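You operate a simulated robot arm through the tools that you are given. There is no shell and no other tool. Be economical: measure what you need, move in short steps, check, and stop when the job is done.

Carry out the task below with a simulated two-armed robot. There is one attempt and no reset: what you move stays moved.

TASK
Carry the blue tray with both arms and set it on the top of the black table. Put the canister on the top of the black table away on the second shelf from the bottom of the grey rack. Stack the green round tin from the top of the low stand on top of the red round tin. Pull the upper black drawer open. The order is free. Set down upright: canister.

It is judged by the outcome, as a careful person would: the job done as asked, and still so three seconds after it is handed in. It fails if anything else is knocked over, pushed out of place, dropped, spilled or broken.

THE ROBOT
Two 7-joint arms with two-finger parallel grippers on one trunk, on a base that drives. Base frame: it is fixed to the floor where the robot stands at the start and does not move with it; the origin is under the middle of the robot, x ahead of it, y to its left, z up. Units: m, rad, N and s.
The left shoulder is at the start at [0.06, 0.189, 1.178], the right one opposite. Places, roughly: blue tray (31x15x5 cm) [0.5, 0.1, 0.9]; canister (6x6x8 cm) [3.1, -3.2, 0.8]; round tin [2.75, -1.25, 0.5]; second shelf of the grey rack [-1.1, 3.9, 0.6]; top of the black table [3.1, -3.1, 0.8]; upper black drawer [0.5, 0.2, 0.7]. Payload 3.43 kg a hand.
Tool frame (each hand has its own): the origin (TCP) lies between the finger pads and is the grasp point; the fingertips stand 0.03 m ahead of it; z points along the fingers, y is the line along which they close. Largest opening 0.094 m; finger width 0.028, thickness 0.01; the body of the gripper, 0.05 by 0.096 m, starts 0.055 m behind the TCP.
Orientation is that of the tool frame in the base frame, as [roll, pitch, yaw] about the fixed x, y, z axes, in that order (R = Rz(yaw) Ry(pitch) Rx(roll)). With the fingers straight down and closing along the base's y, the tool's x points along the base's -x, its y along +y and its z along -z.

THE INTERFACE
- The arms move only by the tool servo_tool. It takes "left_plan", "right_plan" or both (then of equal length, played together; a hand with none holds still); each is a list of rows, each an object (a shift or turn left out is 0, a gripper value left out holds the last) with "travel": the shift along the tool's x, y, z in units of 20 mm (1.0 is 20 mm), a list of three; "delta_rot": the turn, a rotation vector about the tool's x, y, z in units of 6 degrees (1.0 is 6 degrees), a list of three; "jaw": the finger opening in m, from 0 to 0.094. In form: [{"travel": [x, y, z], "delta_rot": [wx, wy, wz], "jaw": jaw}, ...]. A call has 1 to 12 rows; each row shifts and turns the commanded pose from where the row before left it, along the tool's axes as they then stand. A call with a number of a shift or a turn outside -1 to 1 is refused whole. A row lasts 0.2 s, in which the tool goes at most 0.05 m and 0.15 rad; a call with a longer step from one row to the next is refused whole, and so is a gripper value outside its range. A pose out of reach is approached as far as the arm can. The call stops where the force on the tool passes 40 N (or 10 N more than at its start, if that is more) or the arm is blocked; 0.2 s more then pass. The fingers move at their own pace (about 0.153 m/s each) and stop on an object; they squeeze with about 32 N. The grip force told is the motor's: it shows also when the fingers shut on nothing. Time passes only in rows, and 0.2 s behind the last, so rows that do not move let the fingers close. It gives the time, the measured TCP pose, the force on the tool (base axes), the opening and the grip force at its end, in the units of the frame above (readings bear some noise), with the torque about the TCP (base axes, N m) and any sound that the robot's microphone picked up.
- Cameras (640 x 400 px; columns grow to the right, rows downward): "scene" is now at [0, 0.0269, 1.7045]; the picture's right is [0.31, -0.95, 0.00], its down [-0.86, -0.29, -0.42] and it looks along [0.39, 0.13, -0.91] (base axes); focal length 252 px, centre (320, 200). "left" rides on the left gripper at [0.076, -0.014, -0.103] in its tool frame; the picture's right is [0.18, 0.98, 0.00], its down [-0.75, 0.14, -0.64] and it looks along [-0.63, 0.12, 0.77] (tool axes); focal length 243 px, centre (320, 200). "right" rides on the right gripper at [0.076, 0.014, -0.103] in its tool frame; the picture's right is [-0.18, 0.98, 0.00], its down [-0.75, -0.14, -0.64] and it looks along [-0.63, -0.12, 0.77] (tool axes); focal length 243 px, centre (320, 200). There is no depth. A picture from a camera that has moved, and an enlarged one, comes with that camera's place and axes in the base frame and with its lens. The place of the scene camera against the robot may be out by one fixed shift of up to 0.012 m in any direction.
- capture(camera): a new picture of that camera. No time passes.
- lift_body(by): slides the trunk up (or, below 0, down) by that many m; the arms and the scene camera ride with it, the base frame stays. It gives what a move gives, with no picture.
- roll_base(legs): drives the robot by 1 to 6 legs, each [ahead, left, turn to the left] in m, m and rad, along the robot's own axes; the way and the turn of a leg run together, so that a leg with both is an arc; at most 1.5 m and 3.142 rad a leg. The arms and the cameras ride along, it lands a little off, and it stops where it bumps. It gives what a move gives.
- pan_tilt(pan, tilt): turns the head with the scene camera to pan (to the left, within 1.501 rad either way) and tilt (down, from -0.506 to 1.204), counted from straight ahead of the robot. It gives what a move gives.
- enlarge(camera, box): a new picture of the part [left, top, right, bottom] of that camera's present view, enlarged. No time passes.
- sign_off(): hands the job in; it is judged then, once.

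Work in short steps. Places have to be worked out from the pictures, the camera data and where the tool is seen: move nearer, look again, correct. Check each grasp and each placing, and mend what went wrong. You have 165 turns and 122 pictures in all, those below and enlarged ones among them. Open the grippers and draw the arms clear of the work before you hand the job in, unless the task says otherwise; then end with one line.

The tools are called as a command line: name --argument value ..., lists and objects as JSON in quotes. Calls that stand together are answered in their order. servo_tool: Moves the arms, as the interface text tells. Its arguments: {"type":"object","properties":{"left_plan":{"type":"array"},"right_plan":{"type":"array"}},"required":[]} The other tools are called the same way: lift_body (by) slides the trunk up or down; roll_base (legs) drives the base; pan_tilt (pan, tilt) turns the head that bears the scene camera; capture (camera) takes a picture; enlarge (camera, box) takes an enlarged picture of a part of a camera's view; sign_off () hands the job in.

At the start:

```text
time: 0.0
left_eef_pos: [0.3079, 0.3895, 1.1411]
left_tcp_rot: [3.142, -0.001, -3.14]
left_wrist_force: [-0.5, -0.1, -0.2]
left_torque: [0.0, 0.02, 0.01]
left_finger_gap: 0.0942
left_grasp_force: 0.1
right_eef_pos: [0.3485, 0.0184, 1.107]
right_tcp_rot: [3.14, 0.0, 3.142]
right_wrist_force: [1.1, -0.3, -0.3]
right_torque: [0.04, 0.02, 0.01]
right_finger_gap: 0.0942
right_grasp_force: 0.0
trunk travel left (down, up): [-0.85, 0.14]
robot x, y, heading: [-0.0021, 0.0017, 0.004]
head pan, tilt: [0.319, 1.143]
```

scene: 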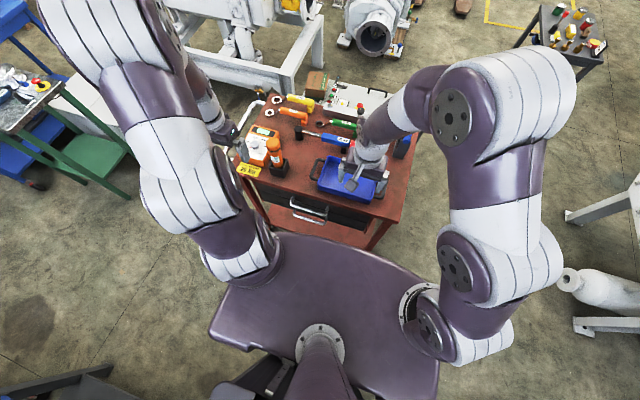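
right: 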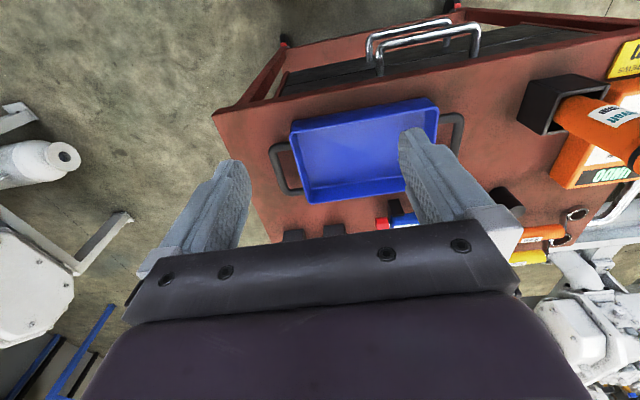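
left: 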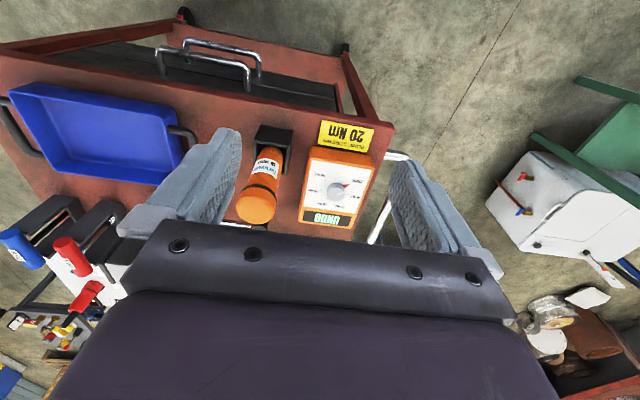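

The tray lies in front of the right hand, with a bail handle at each end. I'll look closer at the bench and survey the surroundings.

enlarge --camera "scene" --box '[220, 60, 440, 250]'

pan_tilt --pan -0.75 --tilt 0.35

capture --camera "scene"

pan_tilt --pan 1.4 --tilt 0.35

capture --camera "scene"

```text
2.11 times, centred on (330, 155) of scene
camera zoom: at [0.0, 0.0269, 1.7045], right [0.31, -0.95, 0.0], down [-0.86, -0.29, -0.42], along [0.39, 0.13, -0.91], focal length 530 px, centre (299, 295)
```

zoom: 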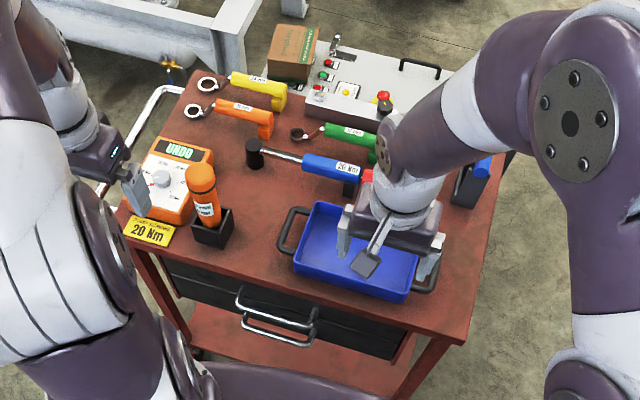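

```text
time: 1.3
left_eef_pos: [0.308, 0.3892, 1.1403]
left_tcp_rot: [3.141, 0.0, 3.141]
left_wrist_force: [-1.0, -0.7, -0.7]
left_torque: [0.0, 0.02, -0.01]
left_finger_gap: 0.094
left_grasp_force: 0.1
right_eef_pos: [0.3495, 0.0177, 1.1094]
right_tcp_rot: [3.14, 0.001, -3.141]
right_wrist_force: [0.2, 0.4, 0.6]
right_torque: [0.03, 0.05, 0.0]
right_finger_gap: 0.094
right_grasp_force: 0.0
trunk travel left (down, up): [-0.85, 0.14]
robot x, y, heading: [-0.0046, 0.0018, 0.002]
head pan, tilt: [-0.75, 0.351]
```

```text
117 pictures are left
camera scene: at [0.0111, -0.0554, 1.7685], right [-0.68, -0.73, 0.0], down [-0.25, 0.23, -0.94], along [0.69, -0.64, -0.34], focal length 252 px, centre (320, 200)
```

scene: 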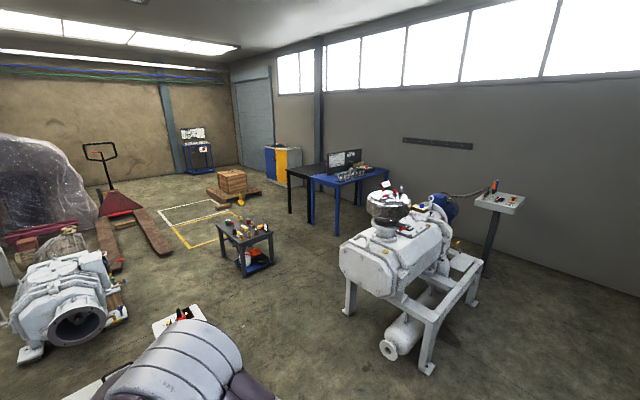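

```text
time: 3.3
left_eef_pos: [0.3067, 0.39, 1.1405]
left_tcp_rot: [-3.141, 0.001, -3.14]
left_wrist_force: [-0.6, 0.0, 0.4]
left_torque: [-0.01, 0.03, 0.04]
left_finger_gap: 0.094
left_grasp_force: 0.1
right_eef_pos: [0.3481, 0.0181, 1.1085]
right_tcp_rot: [3.141, -0.001, -3.141]
right_wrist_force: [-0.3, 0.2, -0.2]
right_torque: [0.0, 0.0, 0.0]
right_finger_gap: 0.0941
right_grasp_force: 0.2
trunk travel left (down, up): [-0.85, 0.14]
robot x, y, heading: [-0.0013, 0.0021, -0.005]
head pan, tilt: [1.4, 0.351]
```

```text
116 pictures are left
camera scene: at [-0.0412, 0.0998, 1.7686], right [0.99, -0.17, 0.0], down [-0.06, -0.34, -0.94], along [0.16, 0.93, -0.34], focal length 252 px, centre (320, 200)
```

scene: 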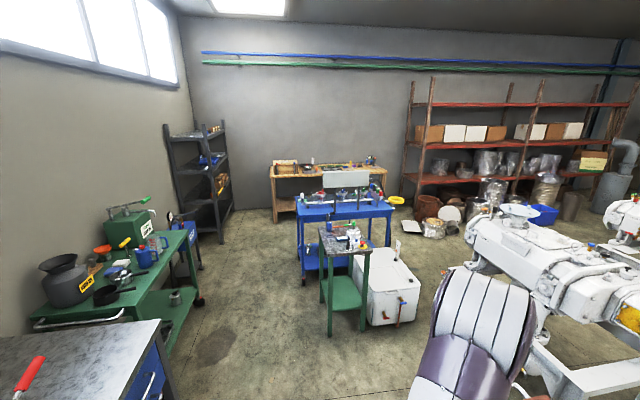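

Scene and right-camera rays agree: tray handles near (0.455,-0.065) and (0.449,0.192), bars running along x. I'll bring both hands above them, staying high until clear of the orange screwdriver.

servo_tool --left_plan '[{"travel": [-0.71, -0.99, 0], "jaw": 0.06}, {"travel": [-0.71, -0.99, 0]}, {"travel": [-0.71, -0.99, 0]}, {"travel": [-0.71, -0.99, 0]}, {"travel": [-0.71, -0.99, 0]}, {"travel": [-0.71, -0.99, 0]}, {"travel": [-0.71, -0.99, 0]}, {"travel": [-0.71, -0.99, 0]}, {"travel": [-0.71, -0.99, 0]}, {"travel": [-0.71, -0.99, 0]}, {"travel": [0, 0, 1]}, {"travel": [0, 0, 1]}]' --right_plan '[{"travel": [-0.9, -0.7, 0], "jaw": 0.06}, {"travel": [-0.9, -0.7, 0]}, {"travel": [-0.9, -0.7, 0]}, {"travel": [-0.9, -0.7, 0]}, {"travel": [-0.9, -0.7, 0]}, {"travel": [-0.9, -0.7, 0]}, {}, {}, {}, {}, {"travel": [0, 0, 1]}, {"travel": [0, 0, 0.5]}]'

capture --camera "left"

capture --camera "right"

```text
time: 5.9
left_eef_pos: [0.4525, 0.1907, 1.0992]
left_tcp_rot: [3.141, -0.001, -3.141]
left_wrist_force: [0.7, 0.2, 1.2]
left_torque: [0.0, 0.02, 0.0]
left_finger_gap: 0.0597
left_grasp_force: 0.0
right_eef_pos: [0.4579, -0.0667, 1.0766]
right_tcp_rot: [3.141, 0.0, 3.14]
right_wrist_force: [0.7, -0.6, 0.9]
right_torque: [0.0, 0.0, 0.0]
right_finger_gap: 0.0598
right_grasp_force: 0.1
trunk travel left (down, up): [-0.85, 0.14]
robot x, y, heading: [-0.0006, 0.0029, -0.005]
head pan, tilt: [1.4, 0.351]
```

```text
115 pictures are left
camera left: at [0.3762, 0.1761, 1.2026], right [-0.18, 0.98, 0.0], down [0.75, 0.14, 0.64], along [0.63, 0.12, -0.77], focal length 243 px, centre (320, 200)
```

left: 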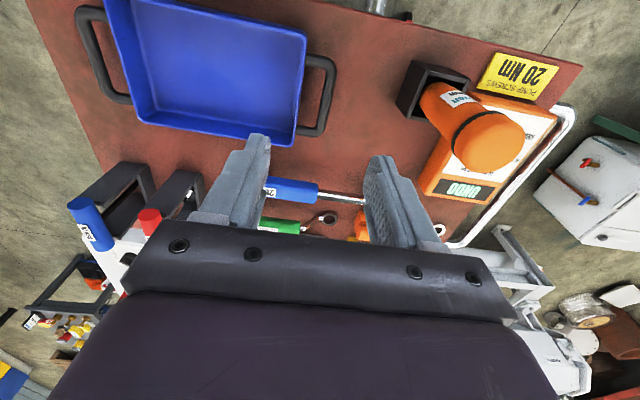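

```text
114 pictures are left
camera right: at [0.3817, -0.0526, 1.179], right [0.18, 0.98, 0.0], down [0.75, -0.14, 0.64], along [0.63, -0.12, -0.77], focal length 243 px, centre (320, 200)
```

right: 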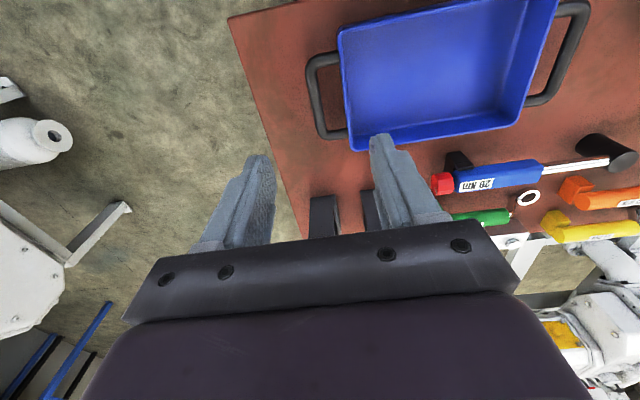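

Triangulating gives handle bars at about (0.475,0.2045) and (0.475,-0.08), z≈0.868, with about 3.5 cm between bar and wall. I'll narrow the jaws to 0.034 and lower to z 0.95 over them.

servo_tool --left_plan '[{"travel": [-0.55, 0.35, 0.5], "jaw": 0.034}, {"travel": [-0.55, 0.35, 1]}, {"travel": [0, 0, 1]}, {"travel": [0, 0, 1]}, {"travel": [0, 0, 1]}, {"travel": [0, 0, 1]}, {"travel": [0, 0, 1]}, {"travel": [0, 0, 1]}]' --right_plan '[{"travel": [-0.42, -0.33, 0.3], "jaw": 0.034}, {"travel": [-0.42, -0.33, 0]}, {"travel": [0, 0, 1]}, {"travel": [0, 0, 1]}, {"travel": [0, 0, 1]}, {"travel": [0, 0, 1]}, {"travel": [0, 0, 1]}, {"travel": [0, 0, 1]}]'

capture --camera "left"

capture --camera "right"

```text
time: 7.7
left_eef_pos: [0.4719, 0.2048, 0.9481]
left_tcp_rot: [-3.141, 0.0, 3.142]
left_wrist_force: [1.0, 0.3, 0.6]
left_torque: [0.0, 0.01, 0.01]
left_finger_gap: 0.0341
left_grasp_force: 0.1
right_eef_pos: [0.4744, -0.0775, 0.9507]
right_tcp_rot: [3.141, -0.002, -3.142]
right_wrist_force: [-0.1, -0.1, 0.0]
right_torque: [0.0, -0.01, 0.01]
right_finger_gap: 0.0337
right_grasp_force: 0.1
trunk travel left (down, up): [-0.85, 0.14]
robot x, y, heading: [0.0015, 0.0014, -0.003]
head pan, tilt: [1.4, 0.351]
```

```text
113 pictures are left
camera left: at [0.3954, 0.1922, 1.0518], right [-0.18, 0.98, 0.0], down [0.75, 0.14, 0.64], along [0.63, 0.12, -0.77], focal length 243 px, centre (320, 200)
```

left: 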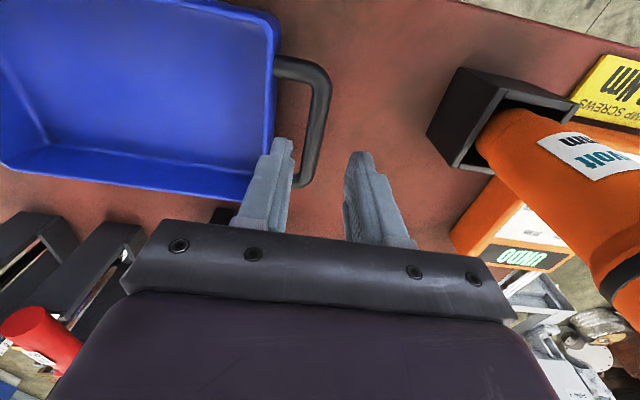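

```text
112 pictures are left
camera right: at [0.3994, -0.064, 1.0534], right [0.18, 0.98, 0.0], down [0.75, -0.14, 0.64], along [0.63, -0.12, -0.77], focal length 243 px, centre (320, 200)
```

right: 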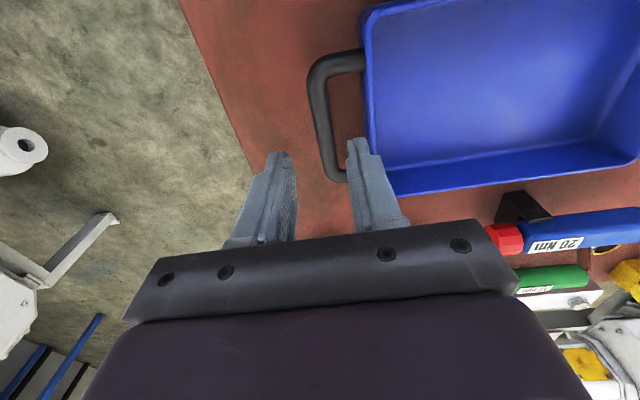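

Both bars sit midway between the fingers (y≈0.2025 and -0.075). Lowering to z≈0.885.

servo_tool --left_plan '[{"travel": [-0.3, -0.05, 0.8]}, {"travel": [0, 0, 0.8]}, {"travel": [0, 0, 0.8]}, {"travel": [0, 0, 0.8]}]' --right_plan '[{"travel": [-0.2, 0.05, 0.8]}, {"travel": [0, 0, 0.8]}, {"travel": [0, 0, 0.8]}, {"travel": [0, 0, 0.8]}]'

capture --camera "left"

capture --camera "right"

```text
time: 8.7
left_eef_pos: [0.4791, 0.2044, 0.8864]
left_tcp_rot: [-3.142, -0.001, 3.141]
left_wrist_force: [0.9, 0.1, 0.4]
left_torque: [0.0, 0.01, 0.02]
left_finger_gap: 0.0339
left_grasp_force: 0.0
right_eef_pos: [0.4786, -0.0773, 0.8872]
right_tcp_rot: [-3.141, -0.001, -3.141]
right_wrist_force: [-0.3, -0.5, -0.2]
right_torque: [0.02, 0.02, 0.03]
right_finger_gap: 0.0336
right_grasp_force: 0.0
trunk travel left (down, up): [-0.85, 0.14]
robot x, y, heading: [-0.0025, -0.0027, 0.002]
head pan, tilt: [1.4, 0.351]
```

```text
111 pictures are left
camera left: at [0.4026, 0.1908, 0.9889], right [-0.18, 0.98, 0.0], down [0.75, 0.14, 0.64], along [0.63, 0.12, -0.77], focal length 243 px, centre (320, 200)
```

left: 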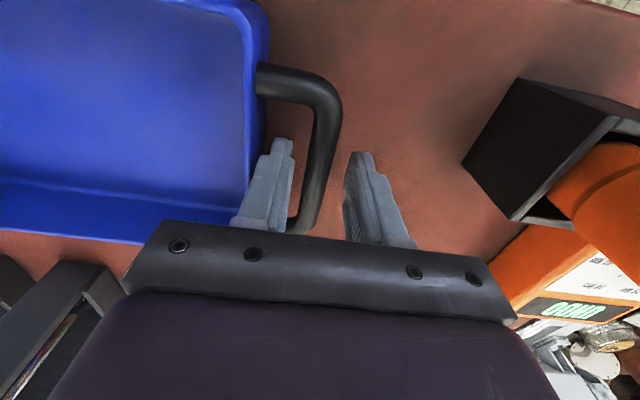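

```text
110 pictures are left
camera right: at [0.4034, -0.0627, 0.9895], right [0.18, 0.98, 0.0], down [0.75, -0.14, 0.64], along [0.63, -0.12, -0.77], focal length 243 px, centre (320, 200)
```

right: 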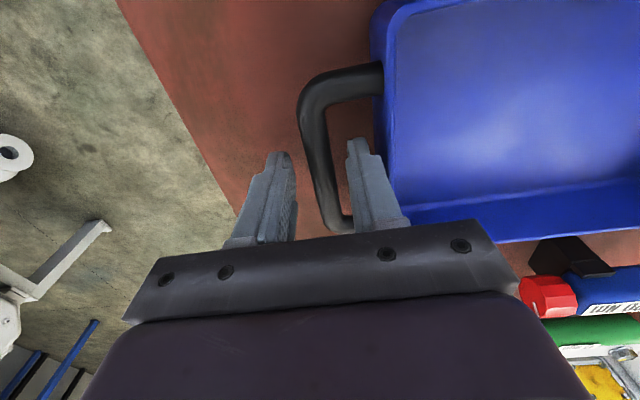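

Bars remain between the fingers. Lowering another ~18 mm slowly, watching for contact.

servo_tool --left_plan '[{"travel": [0, 0, 0.3]}, {"travel": [0, 0, 0.3]}, {"travel": [0, 0, 0.3]}]' --right_plan '[{"travel": [0, 0, 0.3]}, {"travel": [0, 0, 0.3]}, {"travel": [0, 0, 0.3]}]'

capture --camera "left"

```text
time: 9.5
left_eef_pos: [0.4774, 0.2046, 0.8703]
left_tcp_rot: [3.141, 0.002, 3.141]
left_wrist_force: [0.3, 0.2, 3.7]
left_torque: [-0.12, 0.03, 0.01]
left_finger_gap: 0.0341
left_grasp_force: 0.0
right_eef_pos: [0.4756, -0.0783, 0.8693]
right_tcp_rot: [3.141, 0.002, -3.141]
right_wrist_force: [0.7, 0.0, -0.2]
right_torque: [0.0, 0.01, -0.01]
right_finger_gap: 0.0339
right_grasp_force: 0.2
trunk travel left (down, up): [-0.85, 0.14]
robot x, y, heading: [-0.0021, -0.0012, 0.002]
head pan, tilt: [1.4, 0.351]
```

```text
109 pictures are left
camera left: at [0.4012, 0.1908, 0.9723], right [-0.18, 0.98, 0.0], down [0.75, 0.14, 0.64], along [0.63, 0.12, -0.77], focal length 243 px, centre (320, 200)
```

left: 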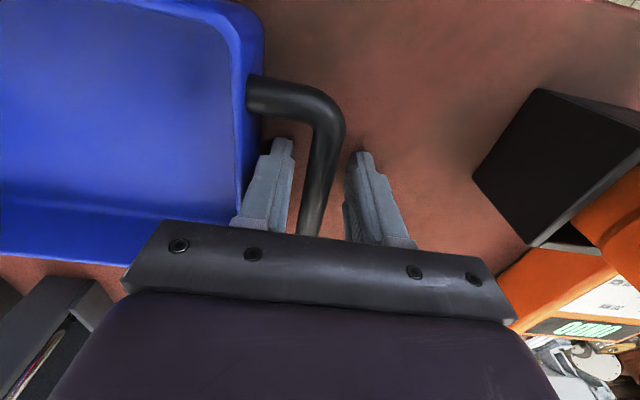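

A 3.7 N touch on the left says the tips reached the bench top (~0.84), so the bars are between the pads. I back off a hair and close both grippers.

servo_tool --left_plan '[{"travel": [0, 0, -0.1]}, {"jaw": 0}, {}, {}]' --right_plan '[{}, {"jaw": 0}, {}, {}]'

```text
time: 10.1
left_eef_pos: [0.4791, 0.201, 0.8699]
left_tcp_rot: [3.14, -0.001, 3.136]
left_wrist_force: [0.3, -2.5, -0.1]
left_torque: [-0.01, 0.23, -0.47]
left_finger_gap: 0.018
left_grasp_force: 31.7
right_eef_pos: [0.4767, -0.0742, 0.8709]
right_tcp_rot: [3.14, 0.004, -3.137]
right_wrist_force: [-0.4, 1.7, -0.5]
right_torque: [-0.01, -0.04, 0.45]
right_finger_gap: 0.0181
right_grasp_force: 31.9
trunk travel left (down, up): [-0.85, 0.14]
robot x, y, heading: [-0.0021, 0.0025, 0.0]
head pan, tilt: [1.4, 0.351]
stopped in row 2 (left hand): the force on the tool passed its limit at 43 N (the readings are from after the stop); the commanded pose is now the measured one
```

Both grip the bars (gap 18 mm, 32 N). Lift straight up together 10 cm.

servo_tool --left_plan '[{"travel": [0, 0, -0.5]}, {"travel": [0, 0, -0.75]}, {"travel": [0, 0, -0.75]}, {"travel": [0, 0, -0.75]}, {"travel": [0, 0, -0.75]}, {"travel": [0, 0, -0.75]}, {"travel": [0, 0, -0.75]}]' --right_plan '[{"travel": [0, 0, -0.5]}, {"travel": [0, 0, -0.75]}, {"travel": [0, 0, -0.75]}, {"travel": [0, 0, -0.75]}, {"travel": [0, 0, -0.75]}, {"travel": [0, 0, -0.75]}, {"travel": [0, 0, -0.75]}]'

pan_tilt --pan 0.1 --tilt 1.1

capture --camera "scene"

```text
time: 11.7
left_eef_pos: [0.4785, 0.2029, 0.972]
left_tcp_rot: [-3.141, -0.003, 3.138]
left_wrist_force: [-2.0, -5.2, -3.5]
left_torque: [0.09, 0.27, -0.67]
left_finger_gap: 0.0185
left_grasp_force: 32.3
right_eef_pos: [0.476, -0.0745, 0.9714]
right_tcp_rot: [3.141, 0.006, -3.138]
right_wrist_force: [1.7, 4.8, -2.6]
right_torque: [0.02, -0.28, 0.26]
right_finger_gap: 0.0181
right_grasp_force: 31.8
trunk travel left (down, up): [-0.85, 0.14]
robot x, y, heading: [-0.0009, 0.0013, 0.0]
head pan, tilt: [1.4, 0.351]
```

```text
time: 13.2
left_eef_pos: [0.4791, 0.2023, 0.9709]
left_tcp_rot: [-3.14, -0.002, 3.139]
left_wrist_force: [-2.2, -0.6, -3.0]
left_torque: [0.01, 0.19, -0.74]
left_finger_gap: 0.0184
left_grasp_force: 31.7
right_eef_pos: [0.4765, -0.0737, 0.9689]
right_tcp_rot: [3.141, 0.003, -3.139]
right_wrist_force: [2.5, 1.4, -3.2]
right_torque: [0.01, -0.16, 0.19]
right_finger_gap: 0.0181
right_grasp_force: 32.3
trunk travel left (down, up): [-0.85, 0.14]
robot x, y, heading: [0.001, -0.0004, 0.002]
head pan, tilt: [0.099, 1.1]
```

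```text
108 pictures are left
camera scene: at [0.0069, 0.0144, 1.7072], right [0.1, -0.99, 0.0], down [-0.89, -0.09, -0.45], along [0.45, 0.05, -0.89], focal length 252 px, centre (320, 200)
```

scene: 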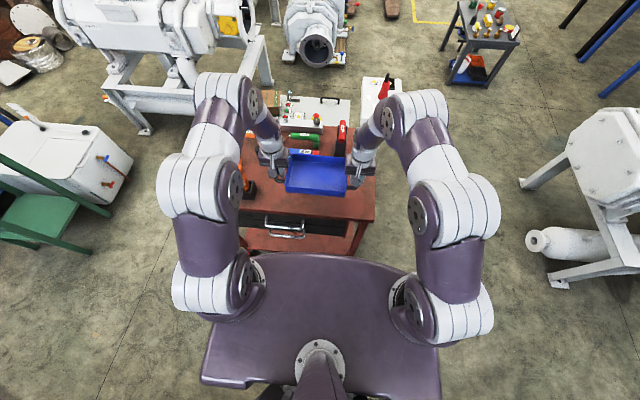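

The tray is up and level. I raise the trunk for clearance and look to the right/behind before backing away.

lift_body --by 0.12

pan_tilt --pan -1.5 --tilt 0.6

capture --camera "scene"

```text
time: 14.7
left_eef_pos: [0.4776, 0.2019, 1.0905]
left_tcp_rot: [3.142, -0.003, 3.138]
left_wrist_force: [-1.1, 1.9, -4.0]
left_torque: [-0.05, -0.13, -0.67]
left_finger_gap: 0.0179
left_grasp_force: 31.8
right_eef_pos: [0.4767, -0.0733, 1.0899]
right_tcp_rot: [3.139, 0.004, -3.139]
right_wrist_force: [2.5, -1.9, -2.5]
right_torque: [-0.01, 0.12, 0.22]
right_finger_gap: 0.0183
right_grasp_force: 32.0
trunk travel left (down, up): [-0.97, 0.02]
robot x, y, heading: [0.0003, 0.0027, -0.0]
head pan, tilt: [0.099, 1.1]
```

```text
time: 16.4
left_eef_pos: [0.4799, 0.2013, 1.0914]
left_tcp_rot: [-3.139, -0.001, 3.139]
left_wrist_force: [-1.7, 4.2, -3.6]
left_torque: [0.01, 0.06, -0.72]
left_finger_gap: 0.0183
left_grasp_force: 31.8
right_eef_pos: [0.4764, -0.0743, 1.0904]
right_tcp_rot: [3.14, 0.004, -3.138]
right_wrist_force: [1.7, -4.0, -4.0]
right_torque: [0.02, -0.02, 0.24]
right_finger_gap: 0.0183
right_grasp_force: 31.8
trunk travel left (down, up): [-0.97, 0.02]
robot x, y, heading: [0.0001, -0.0008, 0.003]
head pan, tilt: [-1.499, 0.6]
```

```text
107 pictures are left
camera scene: at [-0.0496, -0.0801, 1.8658], right [-1.0, -0.07, 0.0], down [-0.04, 0.56, -0.82], along [0.06, -0.82, -0.57], focal length 252 px, centre (320, 200)
```

scene: 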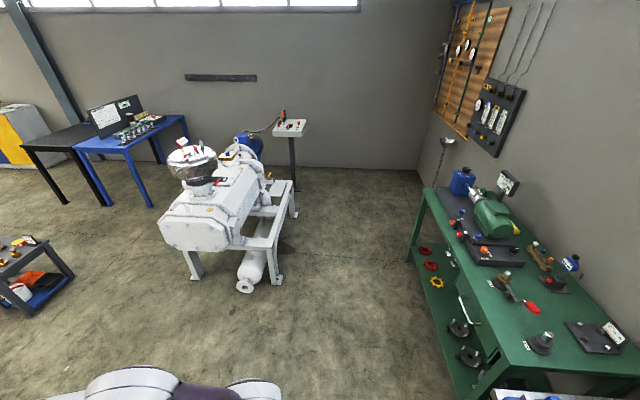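

Room enough: back 0.25, strafe right 0.75, then ahead along the corridor between bench and pump.

roll_base --legs '[[-0.25, 0, 0], [0, -0.75, 0], [1.0, 0, 0], [0.9, 0, 0]]'

pan_tilt --pan -1.0 --tilt 0.5

capture --camera "scene"

```text
time: 31.1
left_eef_pos: [2.1538, -0.6372, 1.0905]
left_tcp_rot: [-3.14, -0.002, 3.089]
left_wrist_force: [-0.5, 7.2, -3.2]
left_torque: [-0.01, -0.04, -0.65]
left_finger_gap: 0.0181
left_grasp_force: 32.4
right_eef_pos: [2.1366, -0.9124, 1.0907]
right_tcp_rot: [3.139, 0.004, 3.096]
right_wrist_force: [1.4, -6.9, -3.1]
right_torque: [0.01, -0.01, 0.25]
right_finger_gap: 0.0183
right_grasp_force: 31.9
trunk travel left (down, up): [-0.97, 0.02]
robot x, y, heading: [1.6667, -0.8156, -0.041]
head pan, tilt: [-1.499, 0.6]
```

```text
time: 32.0
left_eef_pos: [2.1541, -0.6383, 1.0899]
left_tcp_rot: [-3.14, -0.002, 3.087]
left_wrist_force: [-1.3, 0.2, -2.5]
left_torque: [0.02, 0.03, -0.72]
left_finger_gap: 0.0181
left_grasp_force: 32.2
right_eef_pos: [2.1391, -0.9131, 1.0902]
right_tcp_rot: [3.139, 0.003, 3.095]
right_wrist_force: [0.7, -0.6, -3.7]
right_torque: [-0.01, -0.02, 0.32]
right_finger_gap: 0.0181
right_grasp_force: 31.8
trunk travel left (down, up): [-0.97, 0.02]
robot x, y, heading: [1.6637, -0.816, -0.045]
head pan, tilt: [-1.0, 0.499]
```

```text
106 pictures are left
camera scene: at [1.6559, -0.8839, 1.8749], right [-0.87, -0.5, 0.0], down [-0.24, 0.42, -0.88], along [0.44, -0.76, -0.48], focal length 252 px, centre (320, 200)
```

scene: 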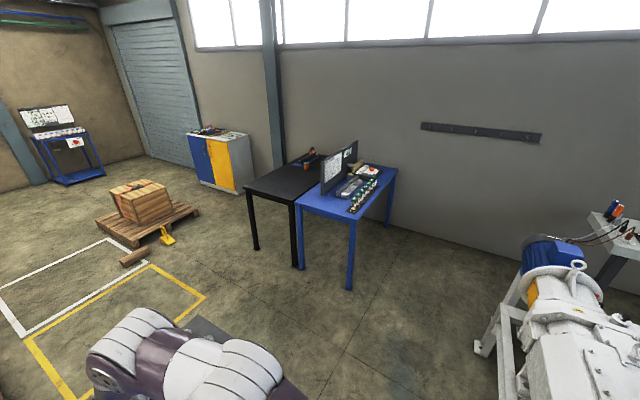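

The black table's front legs are at about (2.83..3.43, -2.46). I'll turn to face -y beside the low stand, go down to y≈-1.87, and strafe left to x≈3.1, checking midway.

roll_base --legs '[[0.14, 0, 0], [0, 0, -1.526], [1.03, 0, 0]]'

pan_tilt --pan 0.7 --tilt 0.75

capture --camera "scene"

```text
time: 41.8
left_eef_pos: [2.0365, -2.2905, 1.0918]
left_tcp_rot: [-3.14, -0.002, 1.595]
left_wrist_force: [3.4, 1.3, -3.8]
left_torque: [0.02, 0.01, -0.7]
left_finger_gap: 0.0182
left_grasp_force: 31.9
right_eef_pos: [1.7607, -2.2954, 1.0899]
right_tcp_rot: [3.141, 0.005, 1.604]
right_wrist_force: [-3.5, -2.3, -3.2]
right_torque: [0.0, -0.01, 0.3]
right_finger_gap: 0.0182
right_grasp_force: 32.2
trunk travel left (down, up): [-0.97, 0.02]
robot x, y, heading: [1.8223, -1.8186, -1.542]
head pan, tilt: [-1.0, 0.499]
```

```text
time: 43.5
left_eef_pos: [2.036, -2.2917, 1.0918]
left_tcp_rot: [-3.141, -0.003, 1.596]
left_wrist_force: [0.3, 0.7, -3.1]
left_torque: [0.13, -0.04, -0.67]
left_finger_gap: 0.0183
left_grasp_force: 32.1
right_eef_pos: [1.7596, -2.2955, 1.0896]
right_tcp_rot: [3.138, 0.005, 1.603]
right_wrist_force: [-0.7, -1.8, -3.5]
right_torque: [-0.1, 0.02, 0.3]
right_finger_gap: 0.0183
right_grasp_force: 31.7
trunk travel left (down, up): [-0.97, 0.02]
robot x, y, heading: [1.82, -1.8203, -1.546]
head pan, tilt: [0.7, 0.75]
```

```text
105 pictures are left
camera scene: at [1.8777, -1.8128, 1.8529], right [-0.75, -0.66, 0.0], down [-0.45, 0.51, -0.73], along [0.49, -0.55, -0.68], focal length 252 px, centre (320, 200)
```

scene: 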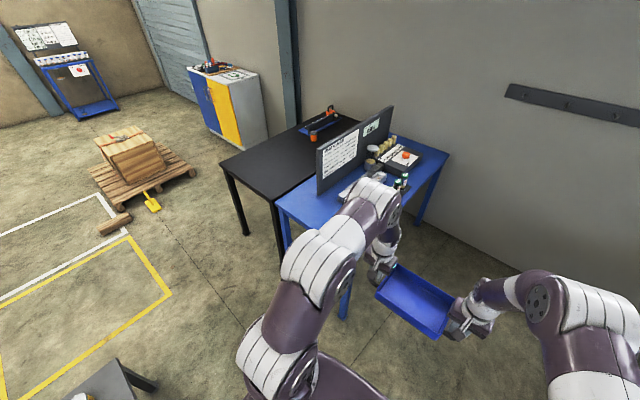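

Path is clear. Strafing left 1.27 m to stand square before the black table.

roll_base --legs '[[0, 1.27, -0.025]]'

pan_tilt --pan 0.0 --tilt 0.85

capture --camera "scene"

```text
time: 50.2
left_eef_pos: [3.3331, -2.2944, 1.091]
left_tcp_rot: [3.142, -0.003, 1.545]
left_wrist_force: [1.0, 1.9, -3.4]
left_torque: [0.03, 0.05, -0.66]
left_finger_gap: 0.0182
left_grasp_force: 32.0
right_eef_pos: [3.0569, -2.286, 1.0886]
right_tcp_rot: [3.139, 0.002, 1.555]
right_wrist_force: [-0.9, -1.4, -3.2]
right_torque: [-0.01, 0.0, 0.28]
right_finger_gap: 0.0183
right_grasp_force: 32.2
trunk travel left (down, up): [-0.97, 0.02]
robot x, y, heading: [3.1407, -1.8146, -1.589]
head pan, tilt: [0.7, 0.75]
```

```text
time: 51.2
left_eef_pos: [3.3329, -2.2953, 1.0918]
left_tcp_rot: [3.141, -0.001, 1.545]
left_wrist_force: [-0.2, 2.0, -2.7]
left_torque: [0.05, 0.0, -0.61]
left_finger_gap: 0.0184
left_grasp_force: 31.5
right_eef_pos: [3.0579, -2.2863, 1.091]
right_tcp_rot: [3.14, 0.005, 1.555]
right_wrist_force: [-0.2, -0.7, -3.3]
right_torque: [0.03, -0.01, 0.32]
right_finger_gap: 0.0181
right_grasp_force: 32.2
trunk travel left (down, up): [-0.97, 0.02]
robot x, y, heading: [3.142, -1.8136, -1.593]
head pan, tilt: [0.0, 0.85]
```

```text
104 pictures are left
camera scene: at [3.1439, -1.8236, 1.8449], right [-1.0, 0.02, 0.0], down [0.01, 0.75, -0.66], along [-0.01, -0.66, -0.75], focal length 252 px, centre (320, 200)
```

scene: 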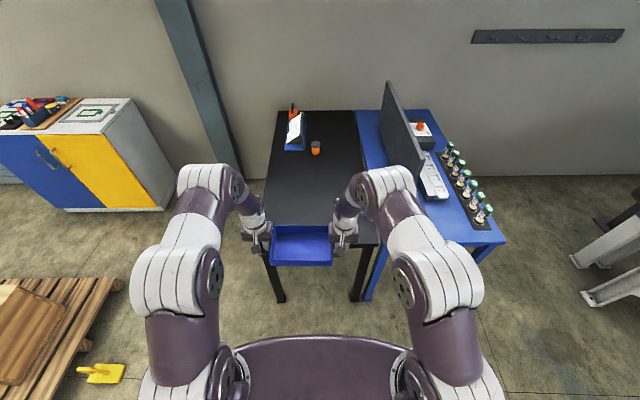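

Canister (orange/black) is about (3.16,-3.17) and the table spans x 2.84–3.47, y -2.48 to -3.75. I'll put the tray near the front (y≈-2.65), then later reach the canister from the table's left side. Move ahead 0.2, right 0.04.

roll_base --legs '[[0.2, -0.04, 0.02]]'

servo_tool --left_plan '[{"travel": [-0.8, 0, 0]}, {"travel": [-0.8, 0, 0]}, {"travel": [-0.8, 0, 0]}, {"travel": [-0.8, 0, 0]}, {"travel": [-0.8, 0, 0]}, {"travel": [-0.8, 0, 0]}, {"travel": [-0.8, 0, 0]}, {"travel": [-0.8, 0, 0]}, {"travel": [-0.8, 0, 0]}]' --right_plan '[{"travel": [-0.8, 0, 0]}, {"travel": [-0.8, 0, 0]}, {"travel": [-0.8, 0, 0]}, {"travel": [-0.8, 0, 0]}, {"travel": [-0.8, 0, 0]}, {"travel": [-0.8, 0, 0]}, {"travel": [-0.8, 0, 0]}, {"travel": [-0.8, 0, 0]}, {"travel": [-0.8, 0, 0]}]'

capture --camera "scene"

```text
time: 52.8
left_eef_pos: [3.3004, -2.4866, 1.0923]
left_tcp_rot: [-3.14, -0.001, 1.566]
left_wrist_force: [0.4, 1.2, -3.3]
left_torque: [0.07, -0.01, -0.66]
left_finger_gap: 0.0183
left_grasp_force: 32.6
right_eef_pos: [3.0254, -2.4844, 1.0905]
right_tcp_rot: [3.14, 0.005, 1.574]
right_wrist_force: [-0.6, -0.5, -3.7]
right_torque: [-0.03, -0.01, 0.31]
right_finger_gap: 0.0184
right_grasp_force: 32.1
trunk travel left (down, up): [-0.97, 0.02]
robot x, y, heading: [3.0999, -2.0129, -1.568]
head pan, tilt: [0.0, 0.85]
```

```text
time: 54.8
left_eef_pos: [3.3021, -2.6329, 1.089]
left_tcp_rot: [-3.14, -0.006, 1.567]
left_wrist_force: [28.4, 3.4, -3.0]
left_torque: [0.01, 0.09, -0.77]
left_finger_gap: 0.0185
left_grasp_force: 31.9
left hand out of reach, approached as far as the arm can: row 9
right_eef_pos: [3.0249, -2.6254, 1.0889]
right_tcp_rot: [-3.141, 0.0, 1.574]
right_wrist_force: [-28.9, -3.3, -2.6]
right_torque: [0.0, -0.14, -0.55]
right_finger_gap: 0.0182
right_grasp_force: 32.2
right hand out of reach, approached as far as the arm can: row 9
trunk travel left (down, up): [-0.97, 0.02]
robot x, y, heading: [3.0973, -2.0139, -1.571]
head pan, tilt: [0.0, 0.85]
```

```text
103 pictures are left
camera scene: at [3.103, -2.0248, 1.8449], right [-1.0, 0.0, 0.0], down [0.0, 0.75, -0.66], along [0.0, -0.66, -0.75], focal length 252 px, centre (320, 200)
```

scene: 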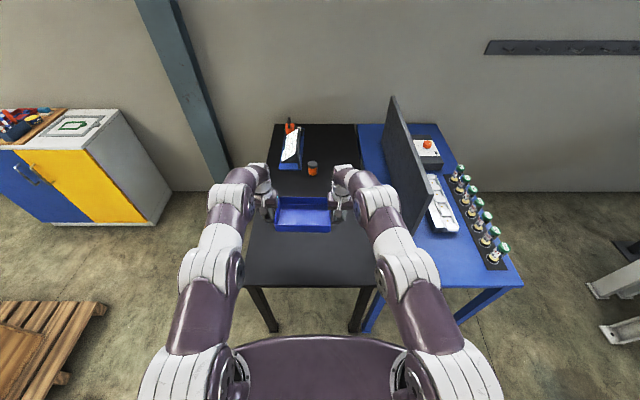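

The arms are at full stretch, but the tray is over the table. I ease back 3 cm, then lower with the trunk to z≈0.87 and look.

servo_tool --left_plan '[{"travel": [0.75, 0, 0]}, {"travel": [0.75, 0, 0]}, {}]' --right_plan '[{"travel": [0.75, 0, 0]}, {"travel": [0.75, 0, 0]}, {}]'

lift_body --by -0.22

capture --camera "scene"

capture --camera "left"

```text
time: 55.6
left_eef_pos: [3.3001, -2.6005, 1.0894]
left_tcp_rot: [-3.141, -0.003, 1.564]
left_wrist_force: [37.0, 3.4, -3.8]
left_torque: [0.0, 0.13, -0.67]
left_finger_gap: 0.0183
left_grasp_force: 32.1
right_eef_pos: [3.0249, -2.5932, 1.0909]
right_tcp_rot: [3.14, 0.001, 1.574]
right_wrist_force: [-36.8, -2.7, -3.3]
right_torque: [-0.02, -0.14, -0.4]
right_finger_gap: 0.0182
right_grasp_force: 32.0
trunk travel left (down, up): [-0.97, 0.02]
robot x, y, heading: [3.0999, -2.0125, -1.57]
head pan, tilt: [0.0, 0.85]
```

```text
time: 58.0
left_eef_pos: [3.3007, -2.6008, 0.8691]
left_tcp_rot: [3.141, -0.003, 1.566]
left_wrist_force: [38.0, 2.7, -3.5]
left_torque: [0.03, 0.11, -0.76]
left_finger_gap: 0.0184
left_grasp_force: 32.4
right_eef_pos: [3.025, -2.593, 0.8714]
right_tcp_rot: [3.141, 0.003, 1.573]
right_wrist_force: [-38.0, -3.0, -2.7]
right_torque: [-0.03, -0.11, -0.37]
right_finger_gap: 0.0184
right_grasp_force: 31.9
trunk travel left (down, up): [-0.75, 0.24]
robot x, y, heading: [3.1009, -2.0105, -1.572]
head pan, tilt: [0.0, 0.85]
```

```text
102 pictures are left
camera scene: at [3.1031, -2.0224, 1.6249], right [-1.0, 0.0, 0.0], down [0.0, 0.75, -0.66], along [0.0, -0.66, -0.75], focal length 252 px, centre (320, 200)
```

scene: 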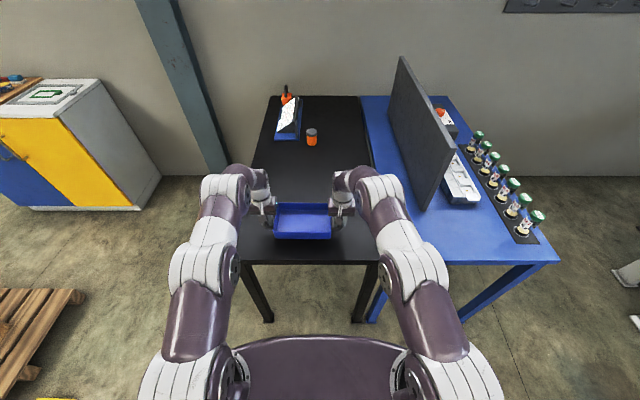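

```text
101 pictures are left
camera left: at [3.2868, -2.5248, 0.9721], right [0.98, 0.18, 0.0], down [0.14, -0.76, 0.64], along [0.12, -0.63, -0.77], focal length 243 px, centre (320, 200)
```

left: 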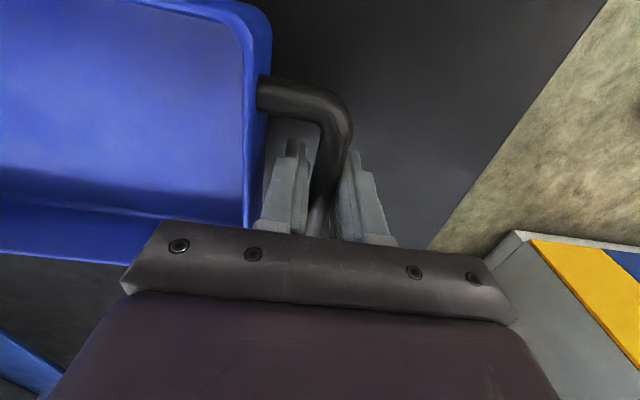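

The tray is level over the table but the hands are squeezing it lengthwise by 38 N. I relieve that by 1 mm each, then step down.

servo_tool --left_plan '[{"travel": [0, 0.05, 0]}, {"travel": [0, 0.05, 0]}, {}]' --right_plan '[{"travel": [0, -0.05, 0]}, {"travel": [0, -0.05, 0]}, {}]'

```text
time: 58.8
left_eef_pos: [3.3015, -2.6008, 0.8693]
left_tcp_rot: [-3.138, -0.003, 1.566]
left_wrist_force: [9.2, 4.3, -3.8]
left_torque: [-0.19, 0.04, -0.72]
left_finger_gap: 0.0185
left_grasp_force: 31.7
right_eef_pos: [3.0254, -2.5933, 0.8704]
right_tcp_rot: [3.139, 0.001, 1.574]
right_wrist_force: [-8.7, -3.7, -3.8]
right_torque: [0.21, -0.04, -0.43]
right_finger_gap: 0.018
right_grasp_force: 32.0
trunk travel left (down, up): [-0.75, 0.24]
robot x, y, heading: [3.0966, -2.0109, -1.568]
head pan, tilt: [0.0, 0.85]
```

Relieved to 9 N. Now step down 45 mm, watching the vertical force.

servo_tool --left_plan '[{"travel": [0, 0, 0.3]}, {"travel": [0, 0, 0.3]}, {"travel": [0, 0, 0.3]}, {"travel": [0, 0, 0.3]}, {"travel": [0, 0, 0.3]}, {"travel": [0, 0, 0.3]}, {"travel": [0, 0, 0.3]}]' --right_plan '[{"travel": [0, 0, 0.3]}, {"travel": [0, 0, 0.3]}, {"travel": [0, 0, 0.3]}, {"travel": [0, 0, 0.3]}, {"travel": [0, 0, 0.3]}, {"travel": [0, 0, 0.3]}, {"travel": [0, 0, 0.3]}]'

```text
time: 60.4
left_eef_pos: [3.3001, -2.6013, 0.8303]
left_tcp_rot: [-3.14, 0.001, 1.566]
left_wrist_force: [-1.7, 1.9, 9.4]
left_torque: [0.72, -0.08, -0.75]
left_finger_gap: 0.0187
left_grasp_force: 32.4
right_eef_pos: [3.025, -2.5939, 0.8314]
right_tcp_rot: [3.138, 0.006, 1.575]
right_wrist_force: [1.8, -5.8, 3.3]
right_torque: [0.5, -0.07, -0.41]
right_finger_gap: 0.0184
right_grasp_force: 32.3
trunk travel left (down, up): [-0.75, 0.24]
robot x, y, heading: [3.0983, -2.0125, -1.571]
head pan, tilt: [0.0, 0.85]
```

Contact: vertical forces have turned upward, the tray rests at table height ≈0.80. Opening the jaws to 0.034 and lifting out.

servo_tool --left_plan '[{"jaw": 0.034}, {}, {"travel": [0, 0, -0.4]}, {"travel": [0, 0, -0.8]}, {"travel": [0, 0, -1]}, {"travel": [0, 0, -1]}, {"travel": [0, 0, -1]}, {"travel": [0, 0, -1]}]' --right_plan '[{"jaw": 0.034}, {}, {"travel": [0, 0, -0.4]}, {"travel": [0, 0, -0.8]}, {"travel": [0, 0, -1]}, {"travel": [0, 0, -1]}, {"travel": [0, 0, -1]}, {"travel": [0, 0, -1]}]'

capture --camera "scene"

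capture --camera "right"

```text
time: 62.2
left_eef_pos: [3.3022, -2.6006, 0.9332]
left_tcp_rot: [3.14, -0.001, 1.566]
left_wrist_force: [-0.6, -0.6, -0.1]
left_torque: [-0.02, -0.02, 0.02]
left_finger_gap: 0.034
left_grasp_force: 0.0
right_eef_pos: [3.0242, -2.5921, 0.9369]
right_tcp_rot: [3.14, 0.003, 1.574]
right_wrist_force: [-0.4, 0.8, 1.2]
right_torque: [-0.06, -0.01, -0.03]
right_finger_gap: 0.0342
right_grasp_force: 0.1
trunk travel left (down, up): [-0.75, 0.24]
robot x, y, heading: [3.1007, -2.0103, -1.574]
head pan, tilt: [0.0, 0.85]
```

```text
100 pictures are left
camera scene: at [3.1029, -2.0207, 1.6248], right [-1.0, 0.0, 0.0], down [0.0, 0.75, -0.66], along [0.0, -0.66, -0.75], focal length 252 px, centre (320, 200)
```

scene: 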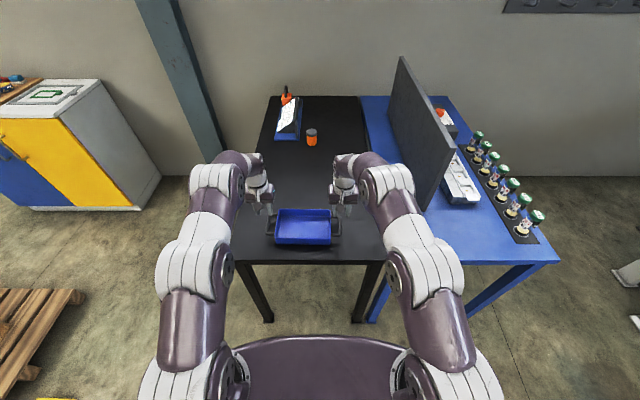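

```text
99 pictures are left
camera right: at [3.0386, -2.516, 1.0378], right [0.98, -0.18, 0.0], down [-0.14, -0.75, 0.64], along [-0.11, -0.63, -0.76], focal length 243 px, centre (320, 200)
```

right: 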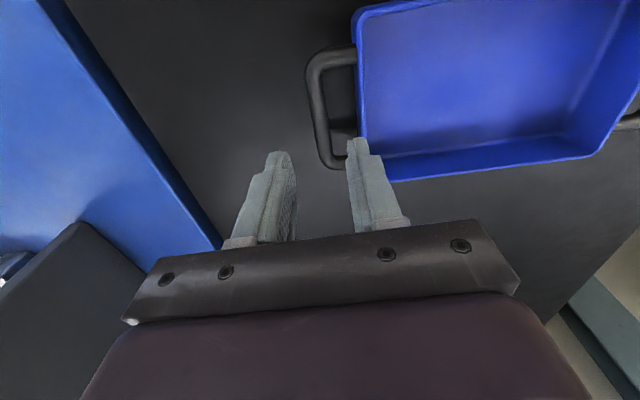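

Tray sits on the table, clear of both hands. Next: raise, swing around to the table's left side, facing -x, to reach the canister at about (3.146,-3.158).

lift_body --by 0.15

servo_tool --left_plan '[{"travel": [1, 0, 0]}, {"travel": [1, 0, 0]}, {"travel": [1, 0, 0]}, {"travel": [1, 0, 0]}, {"travel": [1, 0, 0]}, {"travel": [1, 0, 0]}, {"travel": [1, 0, 0]}, {"travel": [1, 0, 0]}, {"travel": [1, 0, 0]}, {"travel": [1, 0, 0]}, {"travel": [1, 0, 0]}, {"travel": [1, 0, 0]}]' --right_plan '[{"travel": [1, 0, 0]}, {"travel": [1, 0, 0]}, {"travel": [1, 0, 0]}, {"travel": [1, 0, 0]}, {"travel": [1, 0, 0]}, {"travel": [1, 0, 0]}, {"travel": [1, 0, 0]}, {"travel": [1, 0, 0]}, {"travel": [1, 0, 0]}, {"travel": [1, 0, 0]}, {"travel": [1, 0, 0]}, {"travel": [1, 0, 0]}]'

roll_base --legs '[[0.1, 1.0, 0], [0, 0, -1.57]]'

pan_tilt --pan 0.7 --tilt 0.8

capture --camera "scene"

```text
time: 63.9
left_eef_pos: [3.303, -2.6007, 1.0824]
left_tcp_rot: [3.141, -0.002, 1.564]
left_wrist_force: [-1.4, 0.2, 0.4]
left_torque: [-0.01, 0.05, 0.01]
left_finger_gap: 0.034
left_grasp_force: 0.1
right_eef_pos: [3.0251, -2.5935, 1.0862]
right_tcp_rot: [3.14, 0.004, 1.575]
right_wrist_force: [0.0, -0.5, -0.3]
right_torque: [0.01, -0.03, -0.01]
right_finger_gap: 0.0338
right_grasp_force: 0.0
trunk travel left (down, up): [-0.9, 0.09]
robot x, y, heading: [3.0999, -2.0127, -1.569]
head pan, tilt: [0.0, 0.85]
```

```text
time: 66.5
left_eef_pos: [3.3036, -2.3583, 1.0831]
left_tcp_rot: [3.14, -0.001, 1.565]
left_wrist_force: [-0.5, 0.3, -0.2]
left_torque: [-0.03, 0.01, -0.01]
left_finger_gap: 0.0341
left_grasp_force: 0.1
right_eef_pos: [3.0232, -2.3478, 1.0838]
right_tcp_rot: [3.139, 0.005, 1.575]
right_wrist_force: [0.8, -0.1, 0.4]
right_torque: [-0.01, 0.0, -0.01]
right_finger_gap: 0.034
right_grasp_force: 0.0
trunk travel left (down, up): [-0.9, 0.09]
robot x, y, heading: [3.1022, -2.0117, -1.572]
head pan, tilt: [0.0, 0.85]
```

```text
time: 72.8
left_eef_pos: [4.2673, -2.4935, 1.0821]
left_tcp_rot: [3.141, -0.003, 1.398]
left_wrist_force: [0.1, -0.6, 0.7]
left_torque: [0.01, 0.03, -0.01]
left_finger_gap: 0.0337
left_grasp_force: 0.2
right_eef_pos: [3.9929, -2.4373, 1.0838]
right_tcp_rot: [3.141, 0.005, 1.407]
right_wrist_force: [-1.0, -0.2, 0.3]
right_torque: [-0.03, 0.0, 0.03]
right_finger_gap: 0.0342
right_grasp_force: 0.1
trunk travel left (down, up): [-0.9, 0.09]
robot x, y, heading: [4.1238, -2.1136, -1.741]
head pan, tilt: [0.0, 0.85]
stopped in leg 2: the robot was blocked; the commanded pose is now the measured one
```

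```text
time: 73.9
left_eef_pos: [4.2665, -2.494, 1.0815]
left_tcp_rot: [-3.141, -0.002, 1.396]
left_wrist_force: [0.3, -0.8, 0.4]
left_torque: [0.0, 0.0, 0.03]
left_finger_gap: 0.0341
left_grasp_force: 0.0
right_eef_pos: [3.993, -2.4373, 1.0845]
right_tcp_rot: [3.14, 0.002, 1.407]
right_wrist_force: [-0.5, -1.0, -0.4]
right_torque: [-0.02, 0.01, 0.01]
right_finger_gap: 0.034
right_grasp_force: 0.0
trunk travel left (down, up): [-0.9, 0.09]
robot x, y, heading: [4.1238, -2.1109, -1.741]
head pan, tilt: [0.7, 0.799]
```

```text
98 pictures are left
camera scene: at [4.1792, -2.1172, 1.7789], right [-0.86, -0.51, 0.0], down [-0.36, 0.62, -0.7], along [0.35, -0.6, -0.72], focal length 252 px, centre (320, 200)
```

scene: 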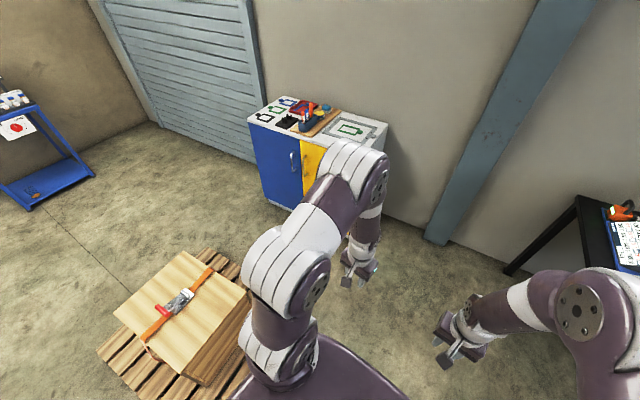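

The base's corner bumped something — the pallet on the left. I move away (back and right) and redo the turn there.

roll_base --legs '[[0.2, -0.22, 0], [-0.35, 0, 0]]'

pan_tilt --pan 0.7 --tilt 1.1

capture --camera "scene"

```text
time: 77.8
left_eef_pos: [4.0712, -2.314, 1.0821]
left_tcp_rot: [3.14, -0.003, 1.406]
left_wrist_force: [-0.2, -0.5, 0.3]
left_torque: [0.0, 0.03, 0.02]
left_finger_gap: 0.0337
left_grasp_force: 0.1
right_eef_pos: [3.7984, -2.2609, 1.0845]
right_tcp_rot: [3.141, 0.001, 1.415]
right_wrist_force: [0.6, 0.4, 0.4]
right_torque: [0.0, 0.04, 0.01]
right_finger_gap: 0.0338
right_grasp_force: 0.0
trunk travel left (down, up): [-0.9, 0.09]
robot x, y, heading: [3.9293, -1.9366, -1.731]
head pan, tilt: [0.7, 0.799]
```

```text
time: 78.6
left_eef_pos: [4.0726, -2.3115, 1.083]
left_tcp_rot: [3.14, -0.002, 1.406]
left_wrist_force: [1.0, 0.1, -0.2]
left_torque: [0.04, 0.01, 0.01]
left_finger_gap: 0.0338
left_grasp_force: 0.2
right_eef_pos: [3.7975, -2.2577, 1.0851]
right_tcp_rot: [3.138, 0.004, 1.414]
right_wrist_force: [0.4, 0.3, -0.3]
right_torque: [0.0, 0.0, 0.02]
right_finger_gap: 0.0338
right_grasp_force: 0.1
trunk travel left (down, up): [-0.9, 0.09]
robot x, y, heading: [3.9314, -1.9348, -1.735]
head pan, tilt: [0.7, 1.1]
```

```text
97 pictures are left
camera scene: at [3.9731, -1.9224, 1.7572], right [-0.86, -0.51, 0.0], down [-0.46, 0.76, -0.46], along [0.23, -0.39, -0.89], focal length 252 px, centre (320, 200)
```

scene: 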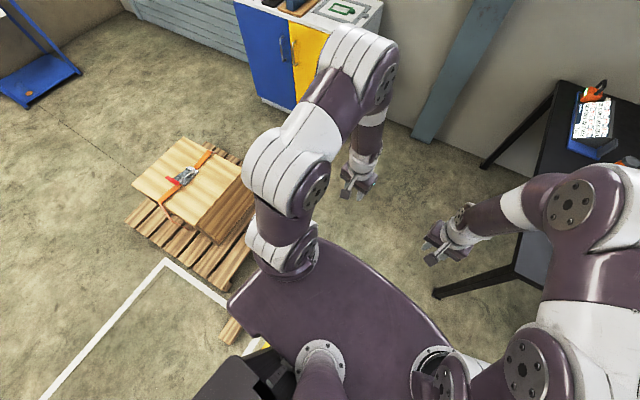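

I want to see whether the yellow chock by the pallet was shifted; looking left.

pan_tilt --pan 1.45 --tilt 0.95

capture --camera "scene"

```text
time: 79.7
left_eef_pos: [4.0712, -2.3148, 1.0825]
left_tcp_rot: [-3.141, -0.002, 1.404]
left_wrist_force: [0.4, 0.6, -0.6]
left_torque: [0.01, 0.0, 0.04]
left_finger_gap: 0.0344
left_grasp_force: 0.1
right_eef_pos: [3.799, -2.2599, 1.085]
right_tcp_rot: [3.14, 0.004, 1.414]
right_wrist_force: [-0.6, 0.1, -0.5]
right_torque: [-0.02, -0.01, 0.01]
right_finger_gap: 0.034
right_grasp_force: 0.1
trunk travel left (down, up): [-0.9, 0.09]
robot x, y, heading: [3.9281, -1.9383, -1.733]
head pan, tilt: [1.45, 0.949]
```

```text
96 pictures are left
camera scene: at [4.0104, -1.8893, 1.7674], right [-0.28, -0.96, 0.0], down [-0.78, 0.23, -0.58], along [0.56, -0.16, -0.81], focal length 252 px, centre (320, 200)
```

scene: 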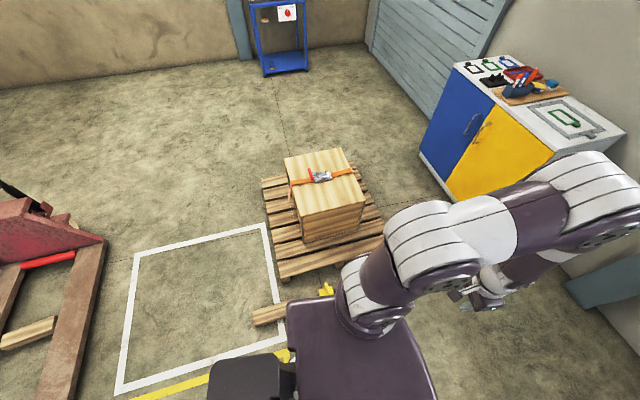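

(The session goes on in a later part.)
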